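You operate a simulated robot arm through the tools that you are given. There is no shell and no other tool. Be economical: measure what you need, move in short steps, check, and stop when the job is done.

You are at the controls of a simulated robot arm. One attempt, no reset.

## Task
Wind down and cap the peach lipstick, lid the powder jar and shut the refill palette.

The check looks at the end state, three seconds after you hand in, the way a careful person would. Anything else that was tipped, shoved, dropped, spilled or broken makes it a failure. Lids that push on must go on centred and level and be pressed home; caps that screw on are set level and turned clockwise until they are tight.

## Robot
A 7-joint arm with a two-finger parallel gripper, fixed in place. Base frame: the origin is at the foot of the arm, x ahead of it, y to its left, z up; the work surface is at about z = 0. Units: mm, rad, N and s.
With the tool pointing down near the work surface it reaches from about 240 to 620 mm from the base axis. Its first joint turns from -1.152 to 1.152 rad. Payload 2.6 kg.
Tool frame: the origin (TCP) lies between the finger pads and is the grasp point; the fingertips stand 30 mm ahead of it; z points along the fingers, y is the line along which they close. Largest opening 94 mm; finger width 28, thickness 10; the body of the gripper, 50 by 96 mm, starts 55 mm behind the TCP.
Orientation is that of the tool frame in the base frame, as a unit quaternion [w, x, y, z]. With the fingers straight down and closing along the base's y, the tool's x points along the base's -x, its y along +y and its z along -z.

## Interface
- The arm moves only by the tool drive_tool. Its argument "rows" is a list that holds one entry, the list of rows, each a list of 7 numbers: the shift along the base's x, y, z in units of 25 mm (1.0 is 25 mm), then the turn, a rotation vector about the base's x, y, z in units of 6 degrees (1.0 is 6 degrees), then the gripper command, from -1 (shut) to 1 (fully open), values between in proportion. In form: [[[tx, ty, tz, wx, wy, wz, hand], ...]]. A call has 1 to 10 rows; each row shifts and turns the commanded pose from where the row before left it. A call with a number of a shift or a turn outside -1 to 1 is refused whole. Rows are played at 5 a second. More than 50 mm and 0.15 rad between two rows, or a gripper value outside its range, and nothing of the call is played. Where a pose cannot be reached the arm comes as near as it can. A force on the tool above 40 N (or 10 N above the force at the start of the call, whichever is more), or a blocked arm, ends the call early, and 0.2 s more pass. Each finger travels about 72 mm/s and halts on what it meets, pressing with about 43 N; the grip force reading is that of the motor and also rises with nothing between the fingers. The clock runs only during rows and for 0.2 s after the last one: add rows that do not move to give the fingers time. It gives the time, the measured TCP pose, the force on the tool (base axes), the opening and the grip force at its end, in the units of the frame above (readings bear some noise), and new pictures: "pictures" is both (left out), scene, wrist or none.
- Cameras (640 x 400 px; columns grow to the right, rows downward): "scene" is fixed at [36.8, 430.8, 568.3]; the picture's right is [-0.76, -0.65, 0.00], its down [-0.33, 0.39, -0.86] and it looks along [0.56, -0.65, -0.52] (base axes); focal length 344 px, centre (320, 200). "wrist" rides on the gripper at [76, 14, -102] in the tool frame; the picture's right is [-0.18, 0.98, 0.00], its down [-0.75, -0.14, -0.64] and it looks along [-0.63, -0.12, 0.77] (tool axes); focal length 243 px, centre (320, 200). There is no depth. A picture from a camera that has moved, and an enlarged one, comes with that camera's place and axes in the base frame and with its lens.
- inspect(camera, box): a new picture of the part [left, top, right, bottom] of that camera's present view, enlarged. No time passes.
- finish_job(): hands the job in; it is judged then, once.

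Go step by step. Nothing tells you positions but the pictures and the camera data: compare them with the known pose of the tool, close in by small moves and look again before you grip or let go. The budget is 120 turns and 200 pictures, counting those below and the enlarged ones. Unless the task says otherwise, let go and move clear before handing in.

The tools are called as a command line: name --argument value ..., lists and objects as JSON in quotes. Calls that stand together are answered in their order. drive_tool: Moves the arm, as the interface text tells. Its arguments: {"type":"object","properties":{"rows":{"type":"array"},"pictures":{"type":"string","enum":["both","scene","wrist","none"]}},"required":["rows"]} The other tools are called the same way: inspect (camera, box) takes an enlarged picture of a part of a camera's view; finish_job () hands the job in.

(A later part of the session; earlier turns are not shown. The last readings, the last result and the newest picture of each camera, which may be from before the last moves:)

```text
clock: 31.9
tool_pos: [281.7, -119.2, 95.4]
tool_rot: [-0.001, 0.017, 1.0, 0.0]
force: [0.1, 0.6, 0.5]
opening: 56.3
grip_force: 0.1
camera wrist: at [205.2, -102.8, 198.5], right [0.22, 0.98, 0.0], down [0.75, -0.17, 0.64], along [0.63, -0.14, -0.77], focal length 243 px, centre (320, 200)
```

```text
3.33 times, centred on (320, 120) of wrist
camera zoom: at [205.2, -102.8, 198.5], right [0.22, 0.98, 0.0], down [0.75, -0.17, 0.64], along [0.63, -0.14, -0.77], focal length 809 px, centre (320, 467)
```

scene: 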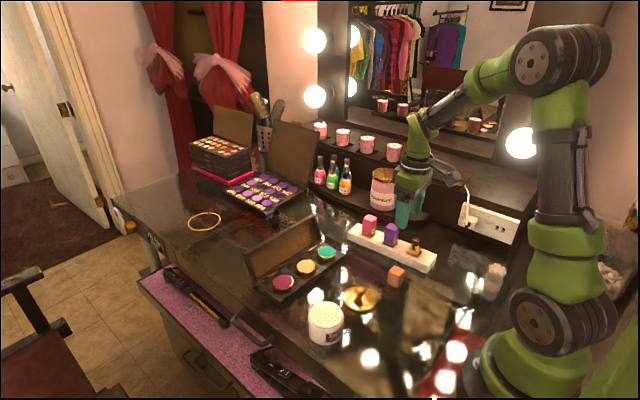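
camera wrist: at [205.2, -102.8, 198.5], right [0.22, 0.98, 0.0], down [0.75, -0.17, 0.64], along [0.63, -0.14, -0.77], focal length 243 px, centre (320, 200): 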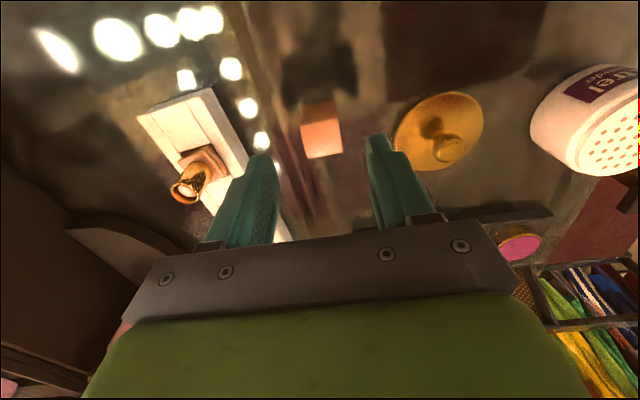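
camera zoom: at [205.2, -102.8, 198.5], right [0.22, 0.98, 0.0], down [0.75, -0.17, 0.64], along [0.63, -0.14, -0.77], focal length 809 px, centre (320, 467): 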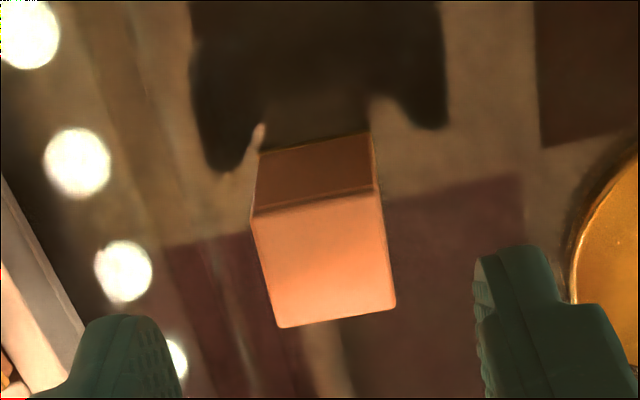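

The cap is centred under the tool. I'll descend to TCP z 42 and grip it.

drive_tool --rows '[[[0.01, 0, -1, 0, 0, 0, 0.2], [0, 0, -1, 0, 0, 0, 0.2], [0, 0, -0.12, 0, 0, 0, 0.2], [0, 0, 0, 0, 0, 0, -0.2], [0, 0, 0, 0, 0, 0, -0.6], [0, 0, 0, 0, 0, 0, -0.6]]]' --pictures "wrist"

inspect --camera "scene" --box '[355, 225, 445, 295]'

```text
clock: 33.3
tool_pos: [282.0, -119.0, 43.7]
tool_rot: [0.0, 0.018, 1.0, 0.0]
force: [-0.5, 0.3, -0.3]
opening: 28.1
grip_force: 43.0
camera wrist: at [206.1, -103.6, 145.8], right [0.22, 0.98, 0.0], down [0.75, -0.17, 0.64], along [0.63, -0.14, -0.77], focal length 243 px, centre (320, 200)
```

wrist: 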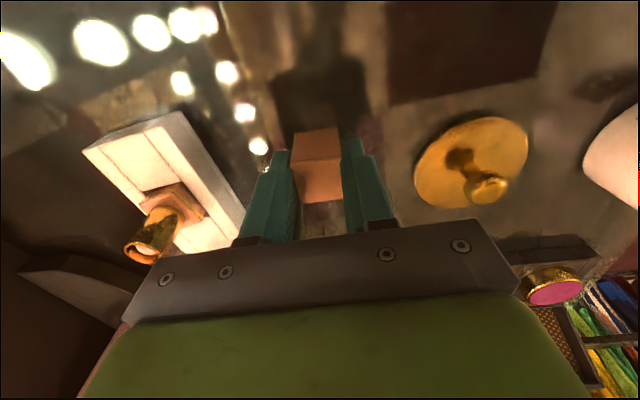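

```text
5.71 times, centred on (400, 260) of scene
camera zoom: at [36.8, 430.8, 568.3], right [-0.76, -0.65, 0.0], down [-0.33, 0.39, -0.86], along [0.56, -0.65, -0.52], focal length 1968 px, centre (-137, -143)
```

zoom: 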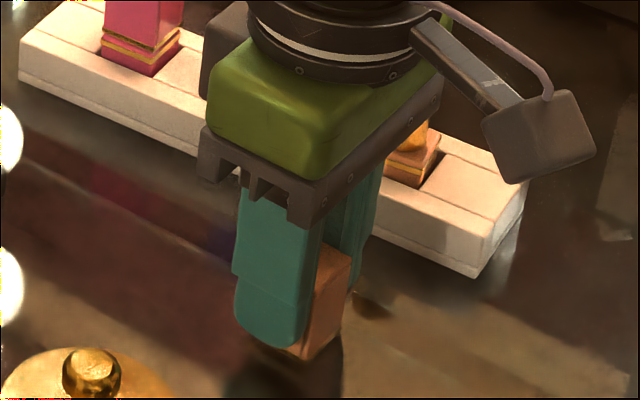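

The cap is held at 28 mm. I'll lift it, carry it above the lipstick and turn to match the base's yaw of about +11°.

drive_tool --rows '[[[0, 0, 1, 0, 0, 0, -0.6], [0, 0, 1, 0, 0, 0, -0.6], [0, 0, 0.9, 0, 0, 0, -0.6], [0.09, -0.9, 0, 0, 0, 0.5, -0.6], [0.09, -0.9, 0, 0, 0, 0.5, -0.6], [0.09, -0.9, 0, 0, 0, 0.5, -0.6], [0.09, -0.9, 0, 0, 0, 0.5, -0.6], [0, -0.5, 0, 0, 0, 0.1, -0.6], [0, 0, 0, 0, 0, 0, -0.6]]]' --pictures "wrist"

inspect --camera "scene" --box '[375, 210, 455, 280]'

inspect --camera "wrist" --box '[260, 80, 380, 220]'

```text
clock: 35.3
tool_pos: [291.1, -219.8, 115.3]
tool_rot: [-0.001, -0.093, 0.996, -0.001]
force: [0.6, -0.7, -0.4]
opening: 18.8
grip_force: 0.1
camera wrist: at [213.5, -221.9, 218.0], right [0.0, 1.0, 0.0], down [0.77, 0.0, 0.64], along [0.64, 0.0, -0.77], focal length 243 px, centre (320, 200)
```

wrist: 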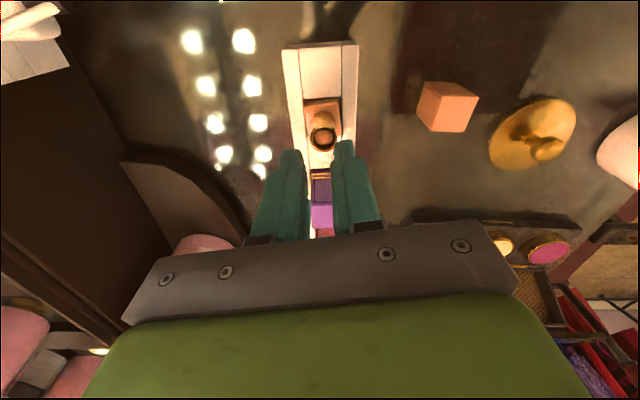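

```text
5.71 times, centred on (415, 245) of scene
camera zoom: at [36.8, 430.8, 568.3], right [-0.76, -0.65, 0.0], down [-0.33, 0.39, -0.86], along [0.56, -0.65, -0.52], focal length 1968 px, centre (-223, -57)
```

zoom: 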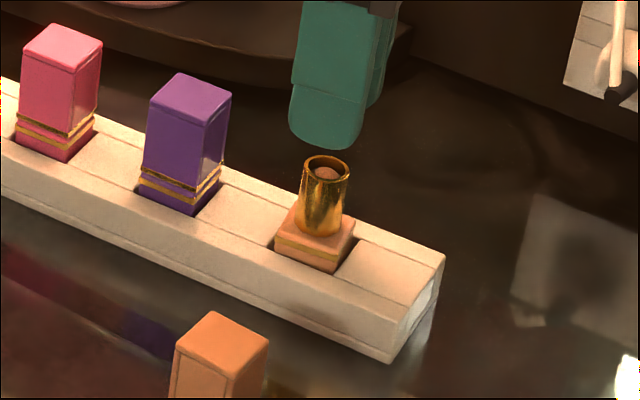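

```text
2.86 times, centred on (320, 150) of wrist
camera zoom: at [213.5, -221.9, 218.0], right [0.0, 1.0, 0.0], down [0.77, 0.0, 0.64], along [0.64, 0.0, -0.77], focal length 693 px, centre (320, 343)
```

zoom: 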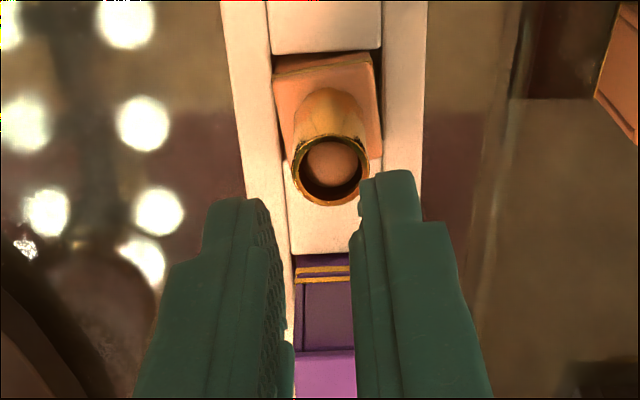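

The cap slipped out and stayed on the table. I'll go back above it, check its position, and grip deeper with a full close and a slower lift.

drive_tool --rows '[[[-0.09, 0.9, 0, 0, 0, -0.5, 0], [-0.09, 0.9, 0, 0, 0, -0.5, 0.2], [-0.09, 0.9, 0, 0, 0, -0.5, 0.2], [-0.09, 0.9, 0, 0, 0, -0.5, 0.2], [0, 0.5, -0.8, 0, 0, -0.1, 0.2], [0, 0, 0, 0, 0, 0, 0.2]]]' --pictures "wrist"

inspect --camera "wrist" --box '[240, 60, 400, 180]'

inspect --camera "scene" --box '[355, 225, 445, 295]'

```text
clock: 36.7
tool_pos: [282.9, -118.4, 96.5]
tool_rot: [-0.001, 0.017, 1.0, 0.0]
force: [-0.1, -0.5, -0.8]
opening: 56.6
grip_force: 0.1
camera wrist: at [206.8, -102.0, 199.0], right [0.22, 0.98, 0.0], down [0.75, -0.17, 0.64], along [0.63, -0.14, -0.77], focal length 243 px, centre (320, 200)
```

wrist: 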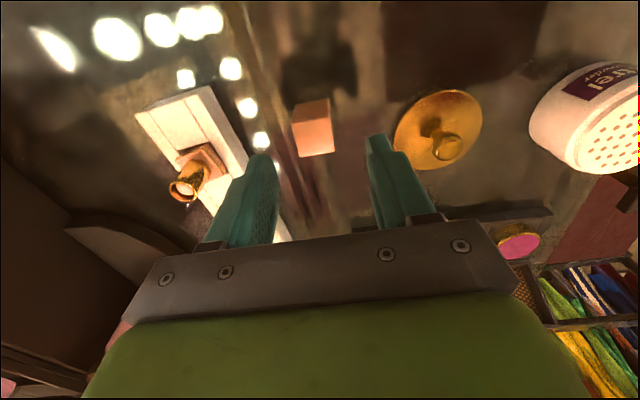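

```text
3.33 times, centred on (320, 120) of wrist
camera zoom: at [206.8, -102.0, 199.0], right [0.22, 0.98, 0.0], down [0.75, -0.17, 0.64], along [0.63, -0.14, -0.77], focal length 809 px, centre (320, 467)
```

zoom: 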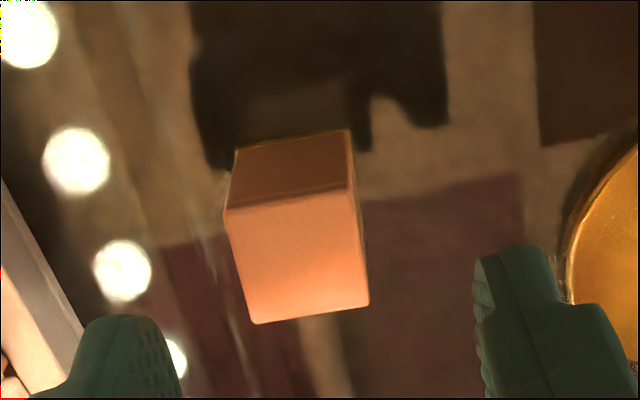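

```text
5.71 times, centred on (400, 260) of scene
camera zoom: at [36.8, 430.8, 568.3], right [-0.76, -0.65, 0.0], down [-0.33, 0.39, -0.86], along [0.56, -0.65, -0.52], focal length 1968 px, centre (-137, -143)
```

zoom: 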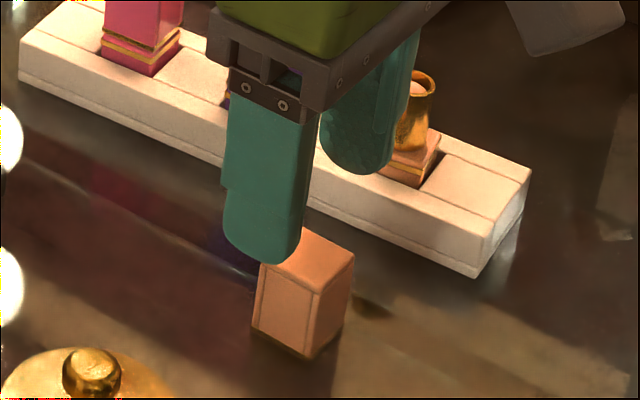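

The cap shifted about 5 mm to (281,-122.6) and is still upright. I'll centre on it, go deeper and close fully.

drive_tool --rows '[[[0, -0.2, -1, 0, 0, 0, 0.2], [0, 0, -1, 0, 0, 0, 0.2], [0, 0, -0.34, 0, 0, 0, 0.2], [0, 0, 0, 0, 0, 0, -0.2], [0, 0, 0, 0, 0, 0, -0.5], [0, 0, 0, 0, 0, 0, -1], [0, 0, 0, 0, 0, 0, -1], [0, 0, 0.3, 0, 0, 0, -1], [0, 0, 0.3, 0, 0, 0, -1]]]' --pictures "wrist"

inspect --camera "wrist" --box '[240, 100, 400, 220]'

inspect --camera "scene" --box '[355, 225, 445, 295]'

```text
clock: 38.7
tool_pos: [281.3, -123.0, 52.3]
tool_rot: [0.0, 0.017, 1.0, 0.002]
force: [0.6, -0.5, -0.8]
opening: 30.0
grip_force: 42.8
camera wrist: at [205.3, -106.7, 155.1], right [0.22, 0.98, 0.0], down [0.75, -0.17, 0.64], along [0.63, -0.14, -0.77], focal length 243 px, centre (320, 200)
```

wrist: 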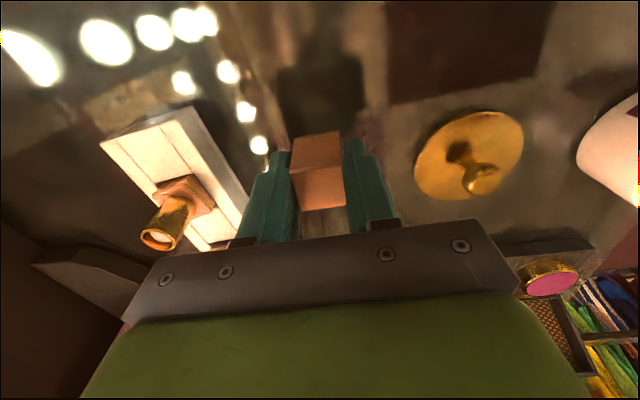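

```text
3.33 times, centred on (320, 160) of wrist
camera zoom: at [205.3, -106.7, 155.1], right [0.22, 0.98, 0.0], down [0.75, -0.17, 0.64], along [0.63, -0.14, -0.77], focal length 809 px, centre (320, 333)
```

zoom: 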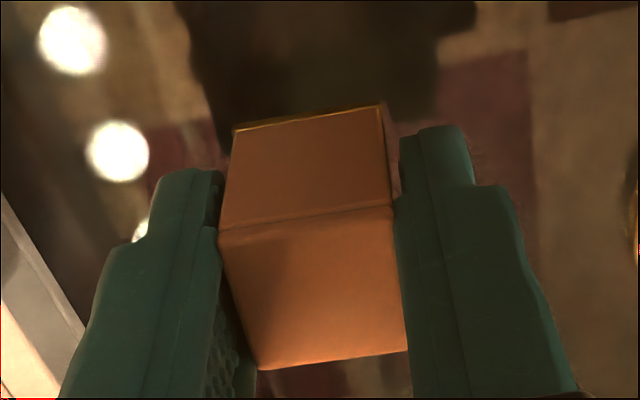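

```text
5.71 times, centred on (400, 260) of scene
camera zoom: at [36.8, 430.8, 568.3], right [-0.76, -0.65, 0.0], down [-0.33, 0.39, -0.86], along [0.56, -0.65, -0.52], focal length 1968 px, centre (-137, -143)
```

zoom: 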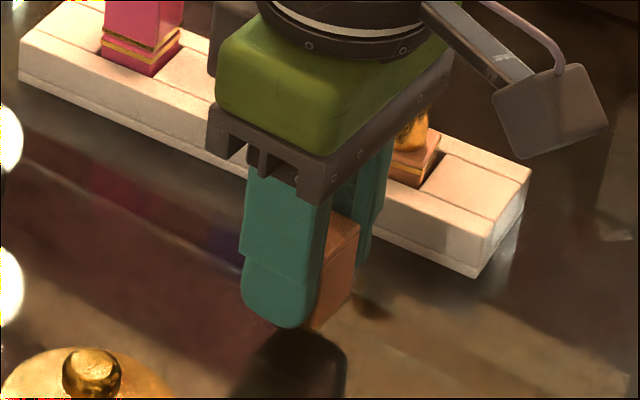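

The cap is now held at 30 mm and lifted about 15 mm. I'll raise it gently and carry it over the lipstick.

drive_tool --rows '[[[0, 0, 0.5, 0, 0, 0, -1], [0, 0, 0.6, 0, 0, 0, -1], [0, 0, 0.7, 0, 0, 0, -1], [0.05, -0.3, 0.5, 0, 0, 0.3, -1], [0.05, -0.5, 0.2, 0, 0, 0.3, -1], [0.05, -0.6, 0, 0, 0, 0.3, -1], [0.05, -0.6, 0, 0, 0, 0.3, -1], [0.05, -0.6, 0, 0, 0, 0.3, -1], [0.05, -0.6, 0, 0, 0, 0.3, -1], [0.04, -0.6, 0, 0, 0, 0.3, -1]]]' --pictures "none"

drive_tool --rows '[[[0, -0.1, 0, 0, 0, 0, -1], [0, 0, 0, 0, 0, 0, -1]]]' --pictures "wrist"

inspect --camera "scene" --box '[375, 210, 455, 280]'

inspect --camera "wrist" --box '[240, 80, 400, 220]'

```text
clock: 40.9
tool_pos: [287.8, -219.4, 113.3]
tool_rot: [-0.002, -0.092, 0.996, 0.0]
force: [-0.3, 0.0, -0.9]
opening: 30.1
grip_force: 42.8
```

```text
clock: 41.5
tool_pos: [288.7, -221.2, 112.9]
tool_rot: [0.0, -0.092, 0.996, 0.001]
force: [0.8, 0.1, 0.5]
opening: 30.2
grip_force: 42.9
camera wrist: at [211.4, -221.5, 217.2], right [0.0, 1.0, 0.0], down [0.77, 0.0, 0.64], along [0.64, 0.0, -0.77], focal length 243 px, centre (320, 200)
```

wrist: 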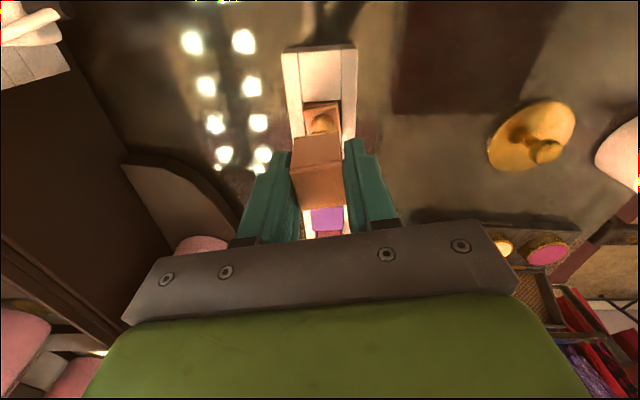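

```text
5.71 times, centred on (415, 245) of scene
camera zoom: at [36.8, 430.8, 568.3], right [-0.76, -0.65, 0.0], down [-0.33, 0.39, -0.86], along [0.56, -0.65, -0.52], focal length 1968 px, centre (-223, -57)
```

zoom: 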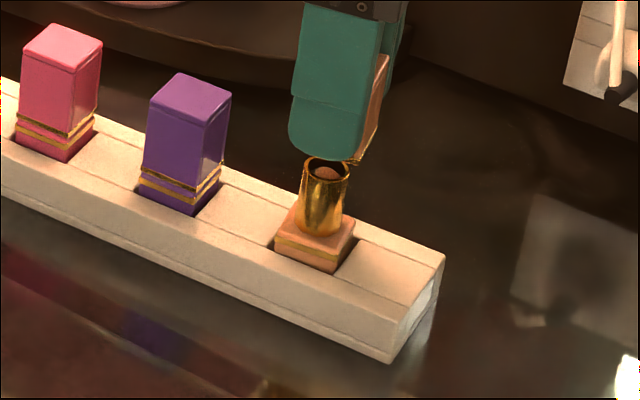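

```text
2.86 times, centred on (320, 150) of wrist
camera zoom: at [211.4, -221.5, 217.2], right [0.0, 1.0, 0.0], down [0.77, 0.0, 0.64], along [0.64, 0.0, -0.77], focal length 693 px, centre (320, 343)
```

zoom: 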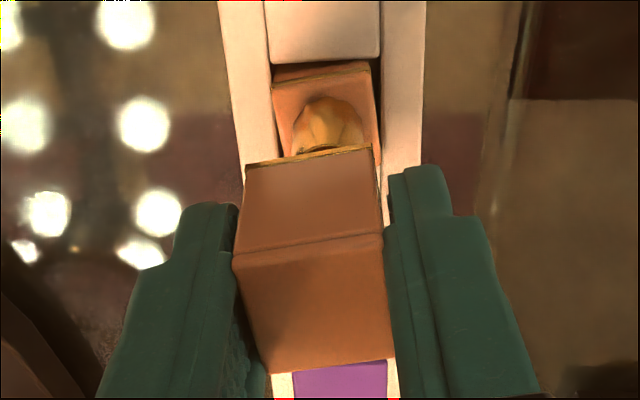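

The cap is held level over the lipstick. The pictures show the tube about 2 mm further in +y, so I'll correct that and lower until just above the rim.

drive_tool --rows '[[[0, 0.09, -0.3, 0, 0, 0, -1], [0, 0, -0.2, 0, 0, 0, -1], [0, 0, 0, 0, 0, 0, -1]]]' --pictures "none"

inspect --camera "scene" --box '[385, 210, 445, 270]'

inspect --camera "wrist" --box '[260, 80, 380, 220]'

```text
clock: 42.3
tool_pos: [288.9, -218.6, 101.2]
tool_rot: [0.0, -0.092, 0.996, 0.0]
force: [0.5, 0.1, -0.2]
opening: 30.1
grip_force: 43.1
```

```text
6.67 times, centred on (415, 240) of scene
camera zoom: at [36.8, 430.8, 568.3], right [-0.76, -0.65, 0.0], down [-0.33, 0.39, -0.86], along [0.56, -0.65, -0.52], focal length 2296 px, centre (-313, -67)
```

zoom: 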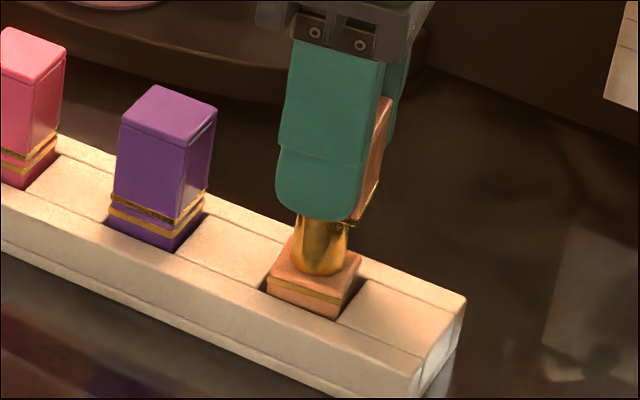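

```text
2.86 times, centred on (320, 150) of wrist
camera zoom: at [211.3, -219.2, 203.9], right [0.0, 1.0, 0.0], down [0.77, 0.0, 0.64], along [0.64, 0.0, -0.77], focal length 693 px, centre (320, 343)
```

zoom: 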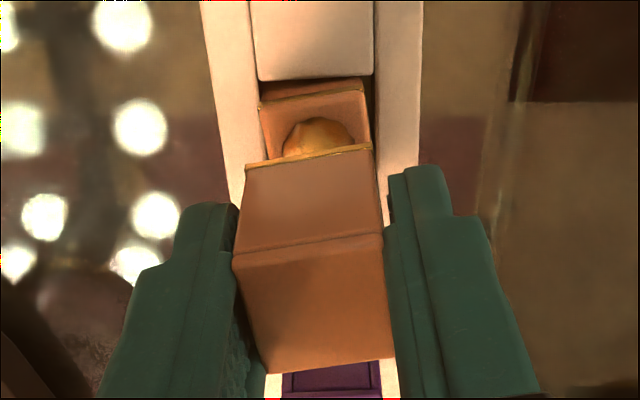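

The cap and base line up, needing only about 2° more yaw. I'll lower it slowly over the tube.

drive_tool --rows '[[[0, 0, -0.2, 0, 0, 0.3, -1], [0, 0, -0.2, 0, 0, 0, -1], [0, 0, -0.2, 0, 0, 0, -1], [0, 0, -0.2, 0, 0, 0, -1], [0, 0, -0.2, 0, 0, 0, -1], [0, 0, -0.2, 0, 0, 0, -1]]]' --pictures "none"

inspect --camera "scene" --box '[385, 210, 445, 270]'

inspect --camera "wrist" --box '[260, 80, 380, 220]'

```text
clock: 43.7
tool_pos: [288.5, -218.9, 72.4]
tool_rot: [0.0, -0.108, 0.994, 0.0]
force: [0.8, 0.0, -0.4]
opening: 29.9
grip_force: 42.7
```

```text
6.67 times, centred on (415, 240) of scene
camera zoom: at [36.8, 430.8, 568.3], right [-0.76, -0.65, 0.0], down [-0.33, 0.39, -0.86], along [0.56, -0.65, -0.52], focal length 2296 px, centre (-313, -67)
```

zoom: 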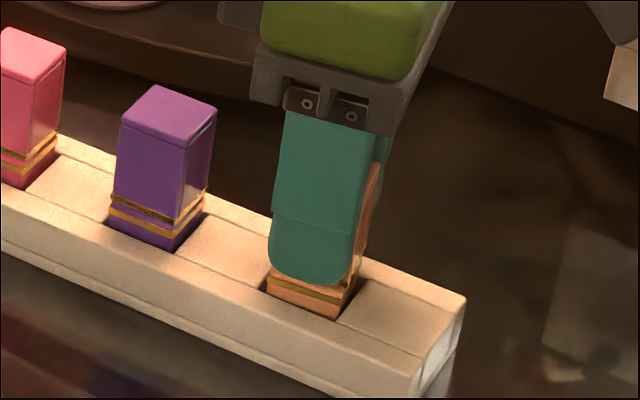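

```text
2.86 times, centred on (320, 150) of wrist
camera zoom: at [211.1, -222.4, 175.2], right [-0.03, 1.0, 0.0], down [0.77, 0.02, 0.64], along [0.64, 0.02, -0.77], focal length 693 px, centre (320, 343)
```

zoom: 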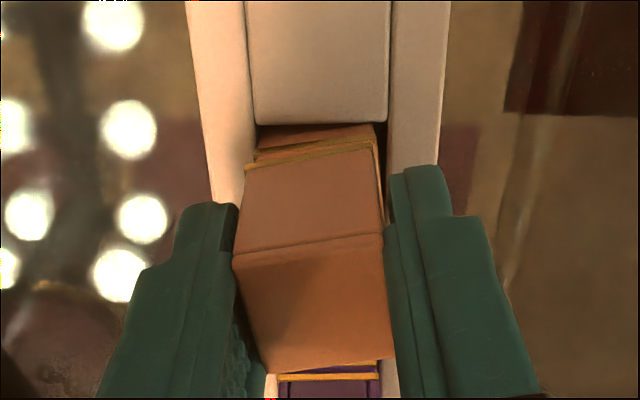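

The cap is sliding on with no force. I'll continue down to the seat.

drive_tool --rows '[[[0, 0.02, -0.12, 0, 0, 0, -1], [0, 0, -0.12, 0, 0, 0, -1], [0, 0, -0.12, 0, 0, 0, -1], [0, 0, -0.1, 0, 0, 0, -1]]]' --pictures "none"

inspect --camera "scene" --box '[385, 210, 445, 270]'

inspect --camera "wrist" --box '[260, 80, 380, 220]'

```text
clock: 44.7
tool_pos: [291.2, -219.1, 61.6]
tool_rot: [0.001, -0.108, 0.994, -0.002]
force: [2.8, -1.3, 30.7]
opening: 30.1
grip_force: 42.9
```

```text
6.67 times, centred on (415, 240) of scene
camera zoom: at [36.7, 430.9, 568.2], right [-0.76, -0.65, 0.0], down [-0.33, 0.39, -0.86], along [0.56, -0.65, -0.52], focal length 2296 px, centre (-313, -67)
```

zoom: 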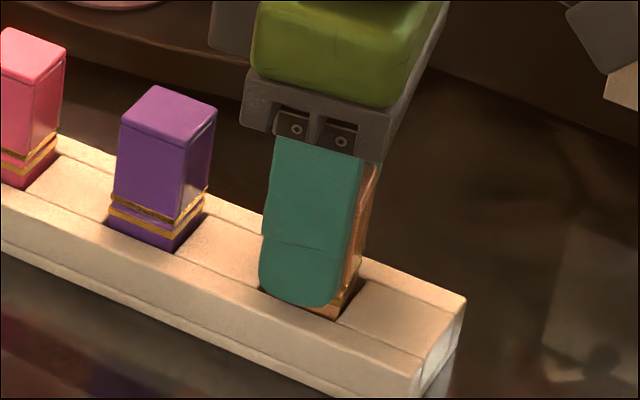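

```text
2.86 times, centred on (320, 150) of wrist
camera zoom: at [212.6, -221.5, 164.4], right [-0.03, 1.0, 0.0], down [0.76, 0.03, 0.64], along [0.64, 0.02, -0.76], focal length 693 px, centre (320, 343)
```

zoom: 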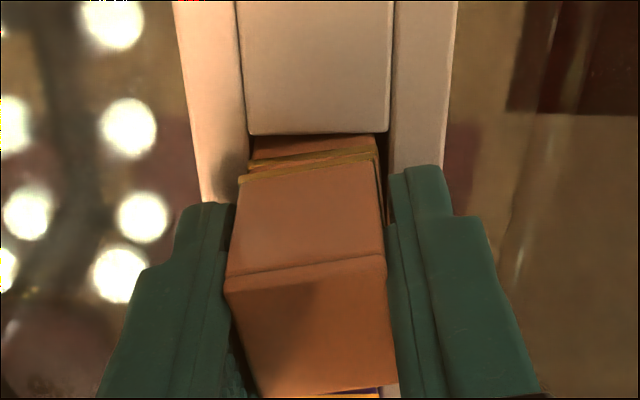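

Contact at about 30 N. I'll release, rise slightly and compare with the capped purple one.

drive_tool --rows '[[[0, 0, 0, 0, 0, 0, -0.1], [0, 0, 0, 0, 0, 0, 0], [0, 0, 0.8, 0, 0, 0, 0], [0, 0, 1, 0, 0, 0, 0], [0, 0, 1, 0, 0, 0, 0]]]' --pictures "none"

inspect --camera "scene" --box '[385, 210, 445, 270]'

inspect --camera "wrist" --box '[260, 80, 380, 220]'

```text
clock: 45.9
tool_pos: [287.2, -218.8, 132.3]
tool_rot: [0.0, -0.107, 0.994, 0.0]
force: [0.3, 0.7, 0.0]
opening: 47.1
grip_force: 0.0
```

```text
6.67 times, centred on (415, 240) of scene
camera zoom: at [36.8, 430.8, 568.3], right [-0.76, -0.65, 0.0], down [-0.33, 0.39, -0.86], along [0.56, -0.65, -0.52], focal length 2296 px, centre (-313, -67)
```

zoom: 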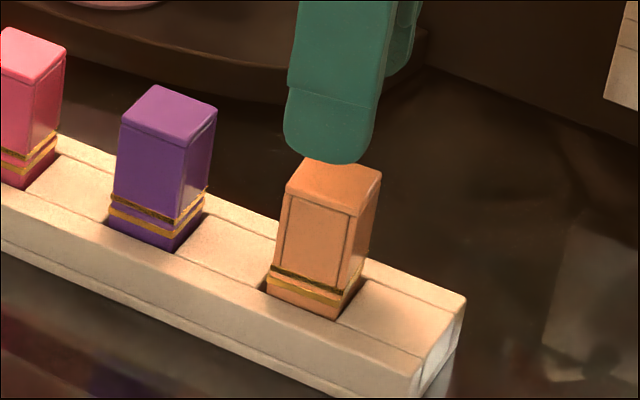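

```text
2.86 times, centred on (320, 150) of wrist
camera zoom: at [211.0, -222.1, 234.1], right [-0.03, 1.0, 0.0], down [0.77, 0.02, 0.64], along [0.64, 0.02, -0.77], focal length 693 px, centre (320, 343)
```

zoom: 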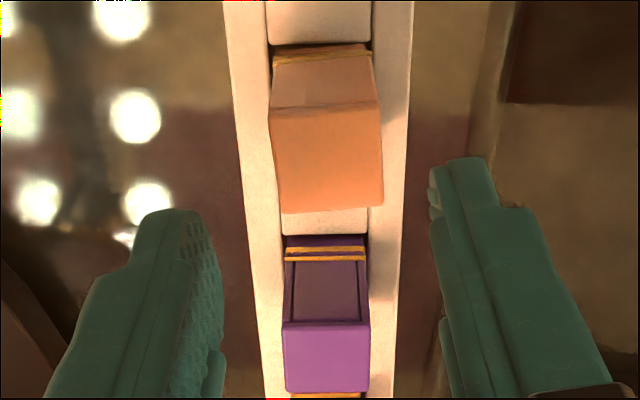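

The cap sits over the base with gold lines matching the purple one. To be sure it's home, I'll press straight down on its top with closed fingertips.

drive_tool --rows '[[[0.02, -0.05, 0, 0, 0, 0, -1], [0, 0, 0, 0, 0, 0, -1], [0, 0, -0.5, 0, 0, 0, -1], [0, 0, -0.5, 0, 0, 0, -1], [0, 0, -0.3, 0, 0, 0, -1], [0, 0, -0.2, 0, 0, 0, -1], [0, 0, -0.1, 0, 0, 0, -1], [0, 0, -0.1, 0, 0, 0, -1], [0, 0, -0.1, 0, 0, 0, -1], [0, 0, -0.1, 0, 0, 0, -1]]]' --pictures "none"

inspect --camera "scene" --box '[385, 210, 445, 270]'

```text
clock: 47.1
tool_pos: [290.2, -222.1, 102.9]
tool_rot: [0.003, -0.105, 0.994, -0.004]
force: [-2.7, 1.6, 11.0]
opening: 0.0
grip_force: 33.1
stopped in row 6: the force on the tool passed its limit (the readings are from after the stop); the commanded pose is now the measured one
```

```text
6.67 times, centred on (415, 240) of scene
camera zoom: at [36.8, 430.9, 568.3], right [-0.76, -0.65, 0.0], down [-0.33, 0.39, -0.86], along [0.56, -0.65, -0.52], focal length 2296 px, centre (-313, -67)
```

zoom: 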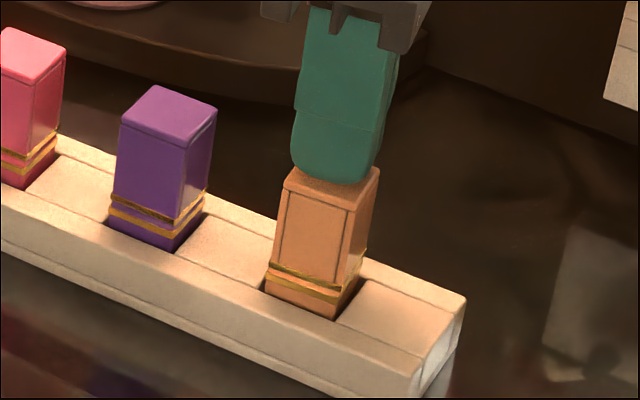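

Pressed home, with firm contact above 40 N. I'll rise clear and check, then move toward the jar lid.

drive_tool --rows '[[[0, 0, 0.6, 0, 0, 0, -1], [0, 0, 1, 0, 0, 0, -0.5], [0, 0, 1, 0, 0, 0, 0], [0, 0.8, 0.5, 0, 0, -0.5, 0.2], [0.1, 1, 0, 0, 0, -0.5, 0.2], [0.1, 1, 0, 0, 0, -0.5, 0.2], [0.1, 1, 0, 0, 0, -0.5, 0.2]]]' --pictures "both"

inspect --camera "scene" --box '[330, 200, 450, 280]'

```text
clock: 48.7
tool_pos: [297.5, -128.3, 180.2]
tool_rot: [0.002, -0.001, 1.0, -0.003]
force: [-0.1, 0.9, -0.1]
opening: 56.3
grip_force: 0.0
camera wrist: at [220.3, -113.1, 283.5], right [0.18, 0.98, -0.01], down [0.75, -0.14, 0.65], along [0.63, -0.12, -0.76], focal length 243 px, centre (320, 200)
```

scene: 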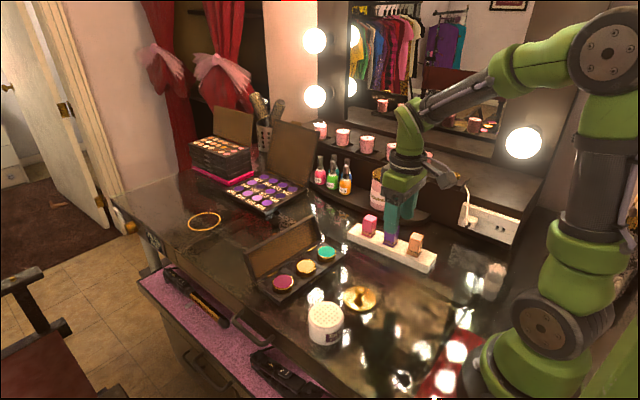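
wrist: 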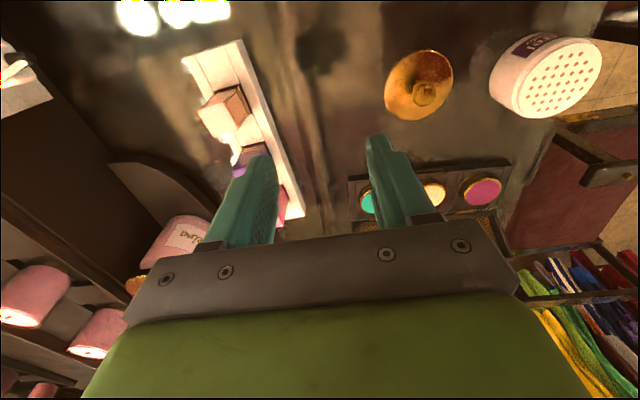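

```text
5.00 times, centred on (390, 240) of scene
camera zoom: at [36.8, 430.8, 568.3], right [-0.76, -0.65, 0.0], down [-0.33, 0.39, -0.86], along [0.56, -0.65, -0.52], focal length 1722 px, centre (-30, 0)
```

zoom: 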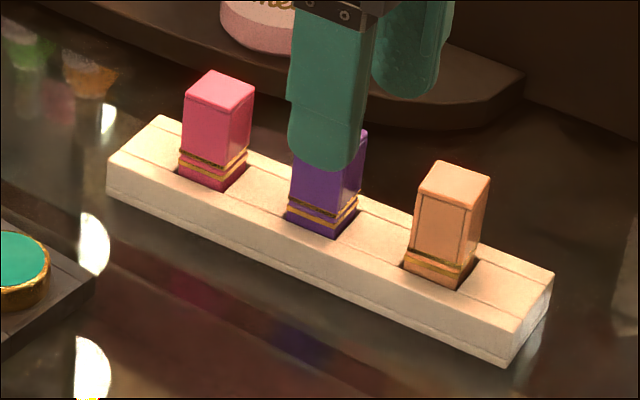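

The lipstick is done: capped, level and upright, and its stand is back in place. Next I'll hover over the powder lid and correct the small tool tilt.

drive_tool --rows '[[[0.2, 0.9, 0, 0.057, 0.038, 0, 0.2], [0.2, 0.9, -0.2, 0, 0, 0, 0.2], [0.2, 0.9, -0.5, 0, 0, 0, 0.2], [0.2, 0.9, -0.5, 0, 0, 0, 0.2], [0.06, 0.53, -0.5, 0, 0, 0, 0.2]]]' --pictures "wrist"

inspect --camera "wrist" --box '[240, 40, 400, 180]'

inspect --camera "scene" --box '[300, 270, 400, 350]'

```text
clock: 49.9
tool_pos: [318.8, -23.7, 138.5]
tool_rot: [0.0, -0.001, 1.0, -0.001]
force: [0.3, -0.5, 0.3]
opening: 56.4
grip_force: 0.1
camera wrist: at [242.5, -10.3, 241.6], right [0.18, 0.98, 0.0], down [0.75, -0.14, 0.64], along [0.63, -0.12, -0.77], focal length 243 px, centre (320, 200)
```

wrist: 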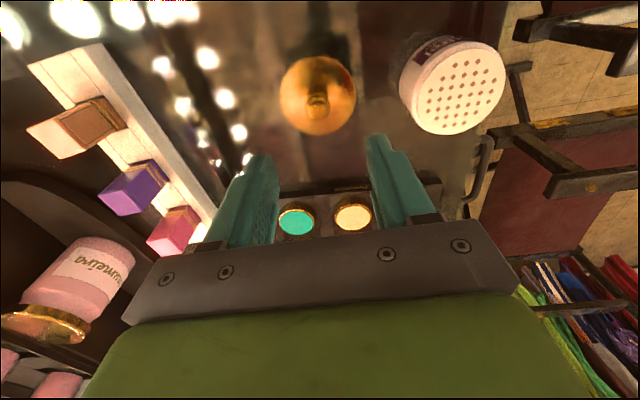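

```text
2.86 times, centred on (320, 110) of wrist
camera zoom: at [242.5, -10.3, 241.6], right [0.18, 0.98, 0.0], down [0.75, -0.14, 0.64], along [0.63, -0.12, -0.77], focal length 693 px, centre (320, 457)
```

zoom: 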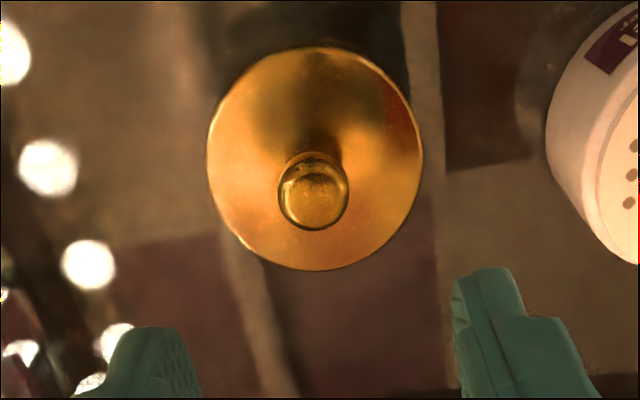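

```text
5.00 times, centred on (350, 310) of scene
camera zoom: at [36.8, 430.8, 568.3], right [-0.76, -0.65, 0.0], down [-0.33, 0.39, -0.86], along [0.56, -0.65, -0.52], focal length 1722 px, centre (170, -350)
```

zoom: 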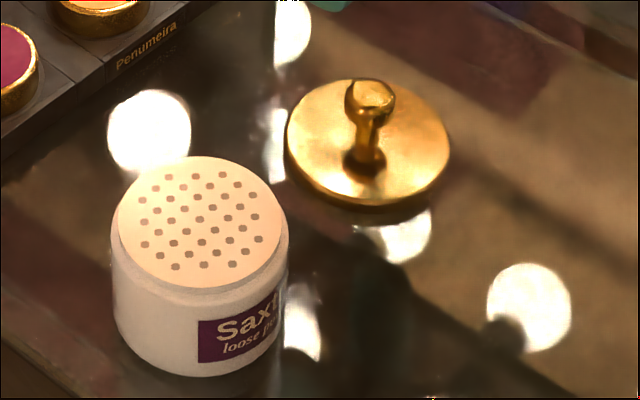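

The lid is near (312,-24) with its knob centred at about z 27. I'll shift -6 mm in x, descend partway and check.

drive_tool --rows '[[[-0.24, 0, -0.9, 0, 0, 0, 0], [0, 0, -0.9, 0, 0, 0, 0], [0, 0, -0.5, 0, 0, 0, 0], [0, 0, 0, 0, 0, 0, 0]]]' --pictures "wrist"

inspect --camera "wrist" --box '[240, 60, 400, 200]'

inspect --camera "scene" --box '[300, 250, 400, 330]'

```text
clock: 50.9
tool_pos: [312.8, -24.5, 80.1]
tool_rot: [0.0, -0.002, 1.0, 0.0]
force: [-0.1, -0.3, -0.5]
opening: 46.9
grip_force: 0.1
camera wrist: at [236.7, -11.2, 183.1], right [0.18, 0.98, 0.0], down [0.75, -0.14, 0.64], along [0.63, -0.12, -0.77], focal length 243 px, centre (320, 200)
```

wrist: 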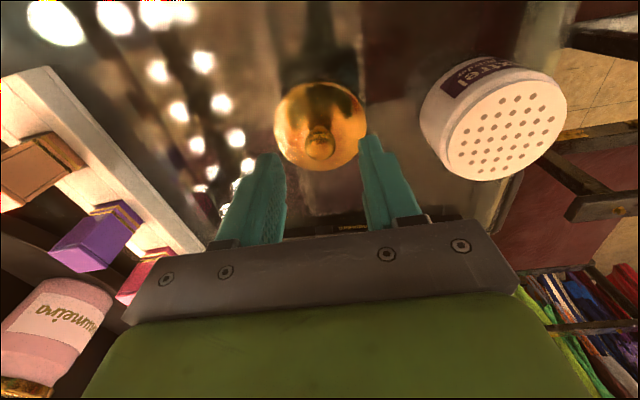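

```text
2.86 times, centred on (320, 130) of wrist
camera zoom: at [236.7, -11.2, 183.1], right [0.18, 0.98, 0.0], down [0.75, -0.14, 0.64], along [0.63, -0.12, -0.77], focal length 693 px, centre (320, 400)
```

zoom: 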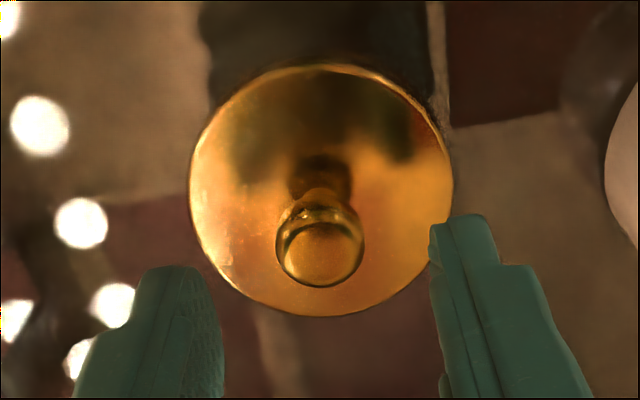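

```text
5.00 times, centred on (350, 290) of scene
camera zoom: at [36.8, 430.8, 568.3], right [-0.76, -0.65, 0.0], down [-0.33, 0.39, -0.86], along [0.56, -0.65, -0.52], focal length 1722 px, centre (170, -250)
```

zoom: 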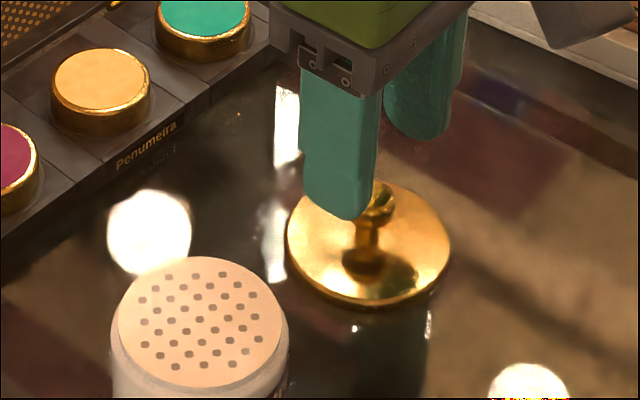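

The knob is centred under the tool. I'll descend to TCP z 45, close on the knob, and lift slightly.

drive_tool --rows '[[[-0.02, 0, -0.8, 0, 0, 0, 0], [0, 0, -0.6, 0, 0, 0, -0.1], [0, 0, 0, 0, 0, 0, -0.5], [0, 0, 0, 0, 0, 0, -1], [0, 0, 0, 0, 0, 0, -1], [0, 0, 0, 0, 0, 0, -1]]]' --pictures "none"

inspect --camera "wrist" --box '[240, 60, 400, 200]'

inspect --camera "scene" --box '[300, 250, 400, 330]'

```text
clock: 52.3
tool_pos: [313.7, -23.8, 45.8]
tool_rot: [0.0, -0.002, 1.0, 0.0]
force: [-0.2, 0.2, 0.8]
opening: 18.5
grip_force: 42.6
```

```text
2.86 times, centred on (320, 130) of wrist
camera zoom: at [236.4, -10.6, 148.9], right [0.18, 0.98, 0.0], down [0.75, -0.14, 0.64], along [0.63, -0.12, -0.77], focal length 693 px, centre (320, 400)
```

zoom: 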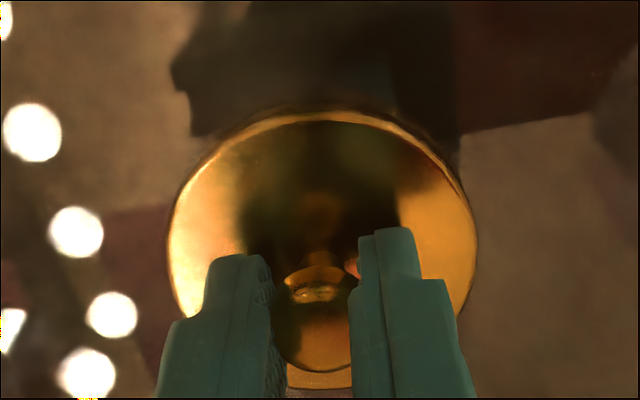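

```text
5.00 times, centred on (350, 290) of scene
camera zoom: at [36.8, 430.8, 568.3], right [-0.76, -0.65, 0.0], down [-0.33, 0.39, -0.86], along [0.56, -0.65, -0.52], focal length 1722 px, centre (170, -250)
```

zoom: 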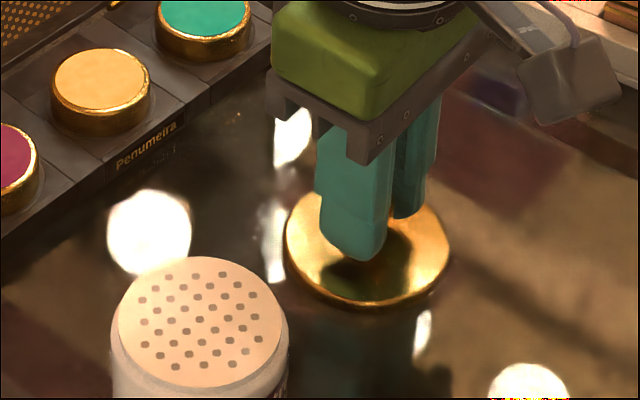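

The knob is gripped at 18.5 mm. I'll lift gently to clear the jar and check that the lid hangs level.

drive_tool --rows '[[[0, 0, 0.2, 0, 0, 0, -1], [0, 0, 0.4, 0, 0, 0, -1], [0, 0, 0.6, 0, 0, 0, -1], [0, 0, 0.7, 0, 0, 0, -1], [0, 0, 0.7, 0, 0, 0, -1], [0, 0, 0.5, 0, 0, 0, -1], [0, 0, 0.2, 0, 0, 0, -1]]]' --pictures "both"

inspect --camera "scene" --box '[290, 240, 410, 340]'

inspect --camera "wrist" --box '[240, 60, 400, 200]'

```text
clock: 53.9
tool_pos: [311.8, -23.6, 128.0]
tool_rot: [0.001, -0.002, 1.0, 0.0]
force: [0.2, -0.6, -1.0]
opening: 18.4
grip_force: 43.2
camera wrist: at [235.7, -9.7, 231.5], right [0.18, 0.98, 0.0], down [0.75, -0.14, 0.64], along [0.63, -0.12, -0.77], focal length 243 px, centre (320, 200)
```

scene: 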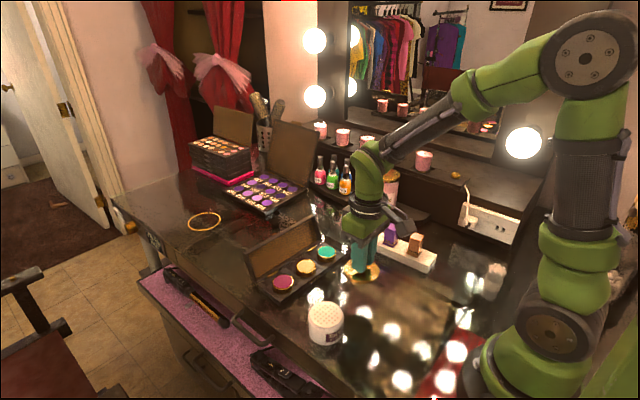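
wrist: 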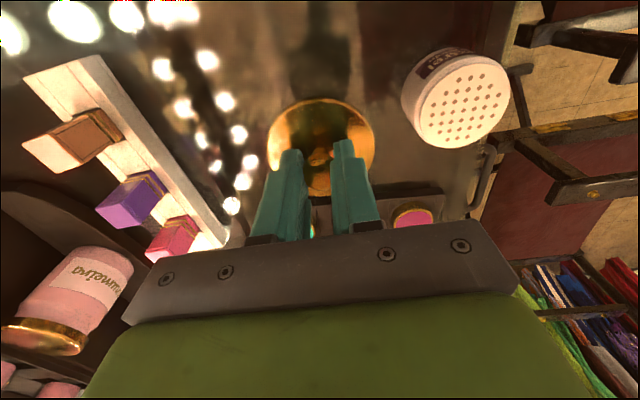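

```text
4.00 times, centred on (350, 290) of scene
camera zoom: at [36.8, 430.8, 568.3], right [-0.76, -0.65, 0.0], down [-0.33, 0.39, -0.86], along [0.56, -0.65, -0.52], focal length 1377 px, centre (200, -160)
```

zoom: 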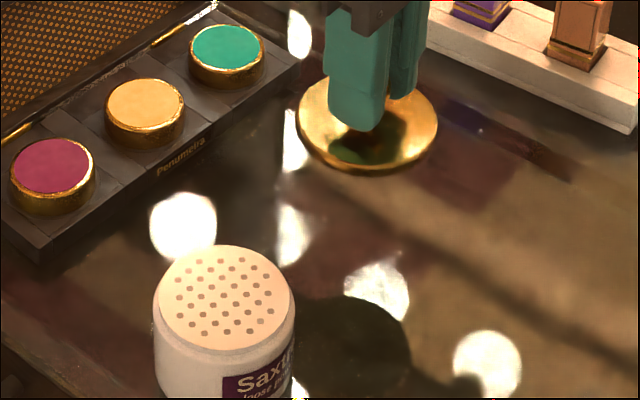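

```text
2.86 times, centred on (320, 130) of wrist
camera zoom: at [235.7, -9.7, 231.5], right [0.18, 0.98, 0.0], down [0.75, -0.14, 0.64], along [0.63, -0.12, -0.77], focal length 693 px, centre (320, 400)
```

zoom: 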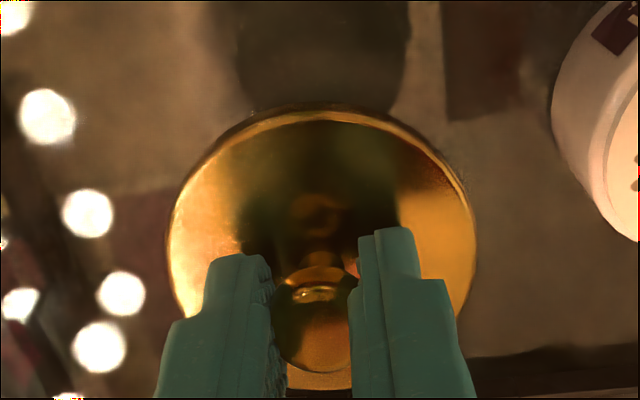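

The lid hangs level. I'll measure the jar top more precisely before moving over it.

inspect --camera "wrist" --box '[390, 30, 530, 160]'

inspect --camera "scene" --box '[295, 290, 355, 350]'

```text
3.08 times, centred on (460, 95) of wrist
camera zoom: at [235.7, -9.7, 231.5], right [0.18, 0.98, 0.0], down [0.75, -0.14, 0.64], along [0.63, -0.12, -0.77], focal length 746 px, centre (-111, 523)
```

zoom: 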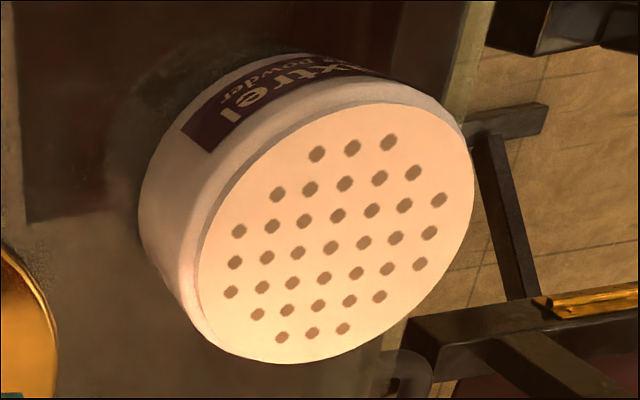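

```text
6.67 times, centred on (325, 320) of scene
camera zoom: at [36.8, 430.8, 568.3], right [-0.76, -0.65, 0.0], down [-0.33, 0.39, -0.86], along [0.56, -0.65, -0.52], focal length 2296 px, centre (287, -600)
```

zoom: 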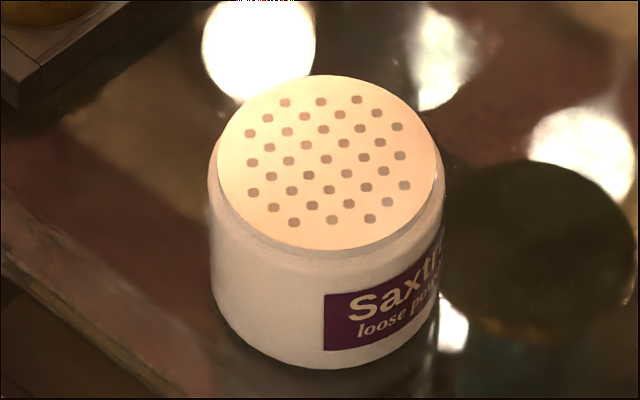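

The jar top centre is at about (317.5,86,46). The lid geometry shows it centred on the TCP, so I'll carry it over the jar gently.

drive_tool --rows '[[[0.02, 0.3, 0, 0, 0, 0, -1], [0.02, 0.5, 0, 0, 0, 0, -1], [0.02, 0.6, 0, 0, 0, 0, -1], [0.02, 0.6, 0, 0, 0, 0, -1], [0.02, 0.6, 0, 0, 0, 0, -1], [0.02, 0.6, 0, 0, 0, 0, -1], [0.02, 0.6, 0, 0, 0, 0, -1], [0.03, 0.4, 0, 0, 0, 0, -1], [0.03, 0.24, 0, 0, 0, 0, -1], [0, 0, 0, 0, 0, 0, -1]]]' --pictures "wrist"

inspect --camera "wrist" --box '[240, 40, 400, 200]'

inspect --camera "scene" --box '[285, 250, 365, 350]'

```text
clock: 56.1
tool_pos: [319.4, 87.2, 128.9]
tool_rot: [0.0, -0.002, 1.0, 0.0]
force: [-0.3, 0.8, 0.1]
opening: 18.4
grip_force: 43.3
camera wrist: at [241.6, 100.9, 230.4], right [0.18, 0.98, 0.0], down [0.75, -0.14, 0.64], along [0.63, -0.12, -0.77], focal length 243 px, centre (320, 200)
```

wrist: 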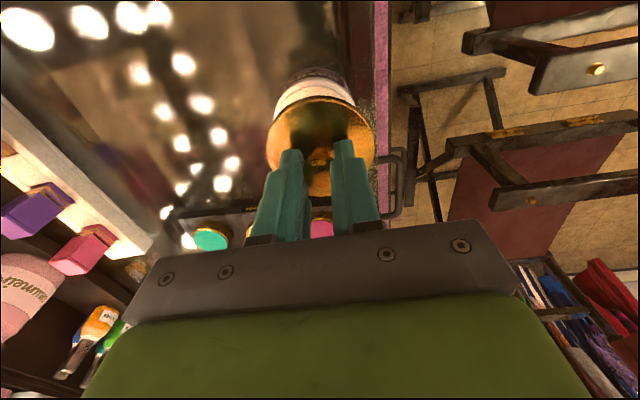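

```text
2.50 times, centred on (320, 120) of wrist
camera zoom: at [241.6, 100.9, 230.4], right [0.18, 0.98, 0.0], down [0.75, -0.14, 0.64], along [0.63, -0.12, -0.77], focal length 606 px, centre (320, 400)
```

zoom: 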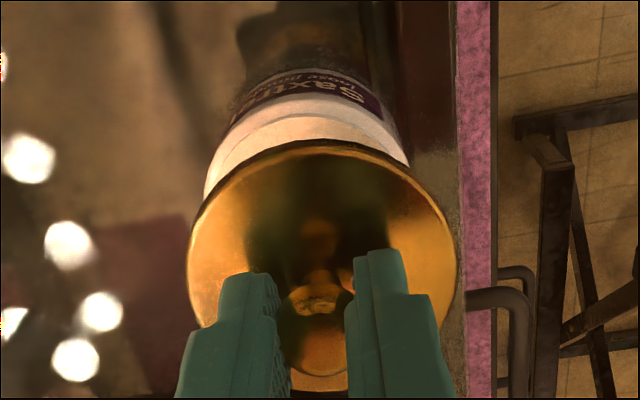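

```text
4.00 times, centred on (325, 300) of scene
camera zoom: at [36.8, 430.8, 568.3], right [-0.76, -0.65, 0.0], down [-0.33, 0.39, -0.86], along [0.56, -0.65, -0.52], focal length 1377 px, centre (300, -200)
```

zoom: 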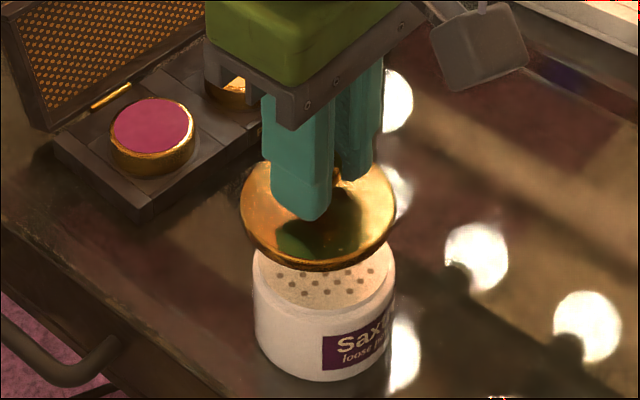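

I'll zoom in to check lid-to-jar alignment laterally.

inspect --camera "wrist" --box '[265, 60, 385, 135]'

inspect --camera "scene" --box '[295, 285, 355, 350]'

```text
5.33 times, centred on (325, 98) of wrist
camera zoom: at [241.6, 100.9, 230.4], right [0.18, 0.98, 0.0], down [0.75, -0.14, 0.64], along [0.63, -0.12, -0.77], focal length 1294 px, centre (293, 747)
```

zoom: 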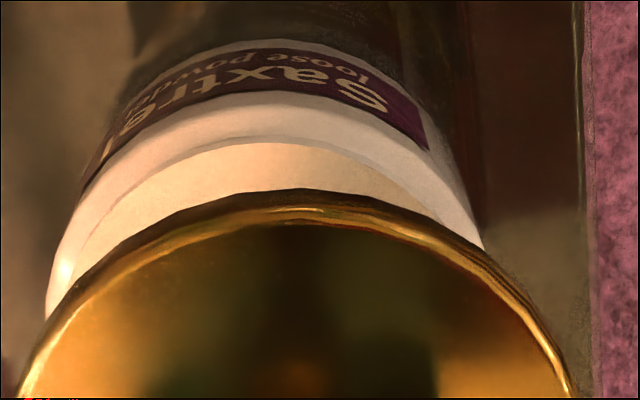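

```text
6.15 times, centred on (325, 318) of scene
camera zoom: at [36.8, 430.8, 568.3], right [-0.76, -0.65, 0.0], down [-0.33, 0.39, -0.86], along [0.56, -0.65, -0.52], focal length 2119 px, centre (289, -523)
```

zoom: 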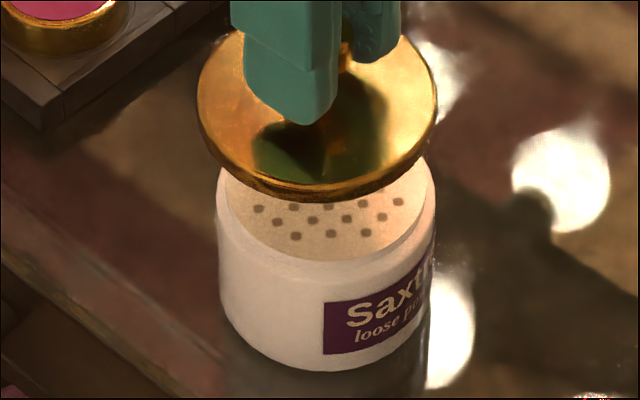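

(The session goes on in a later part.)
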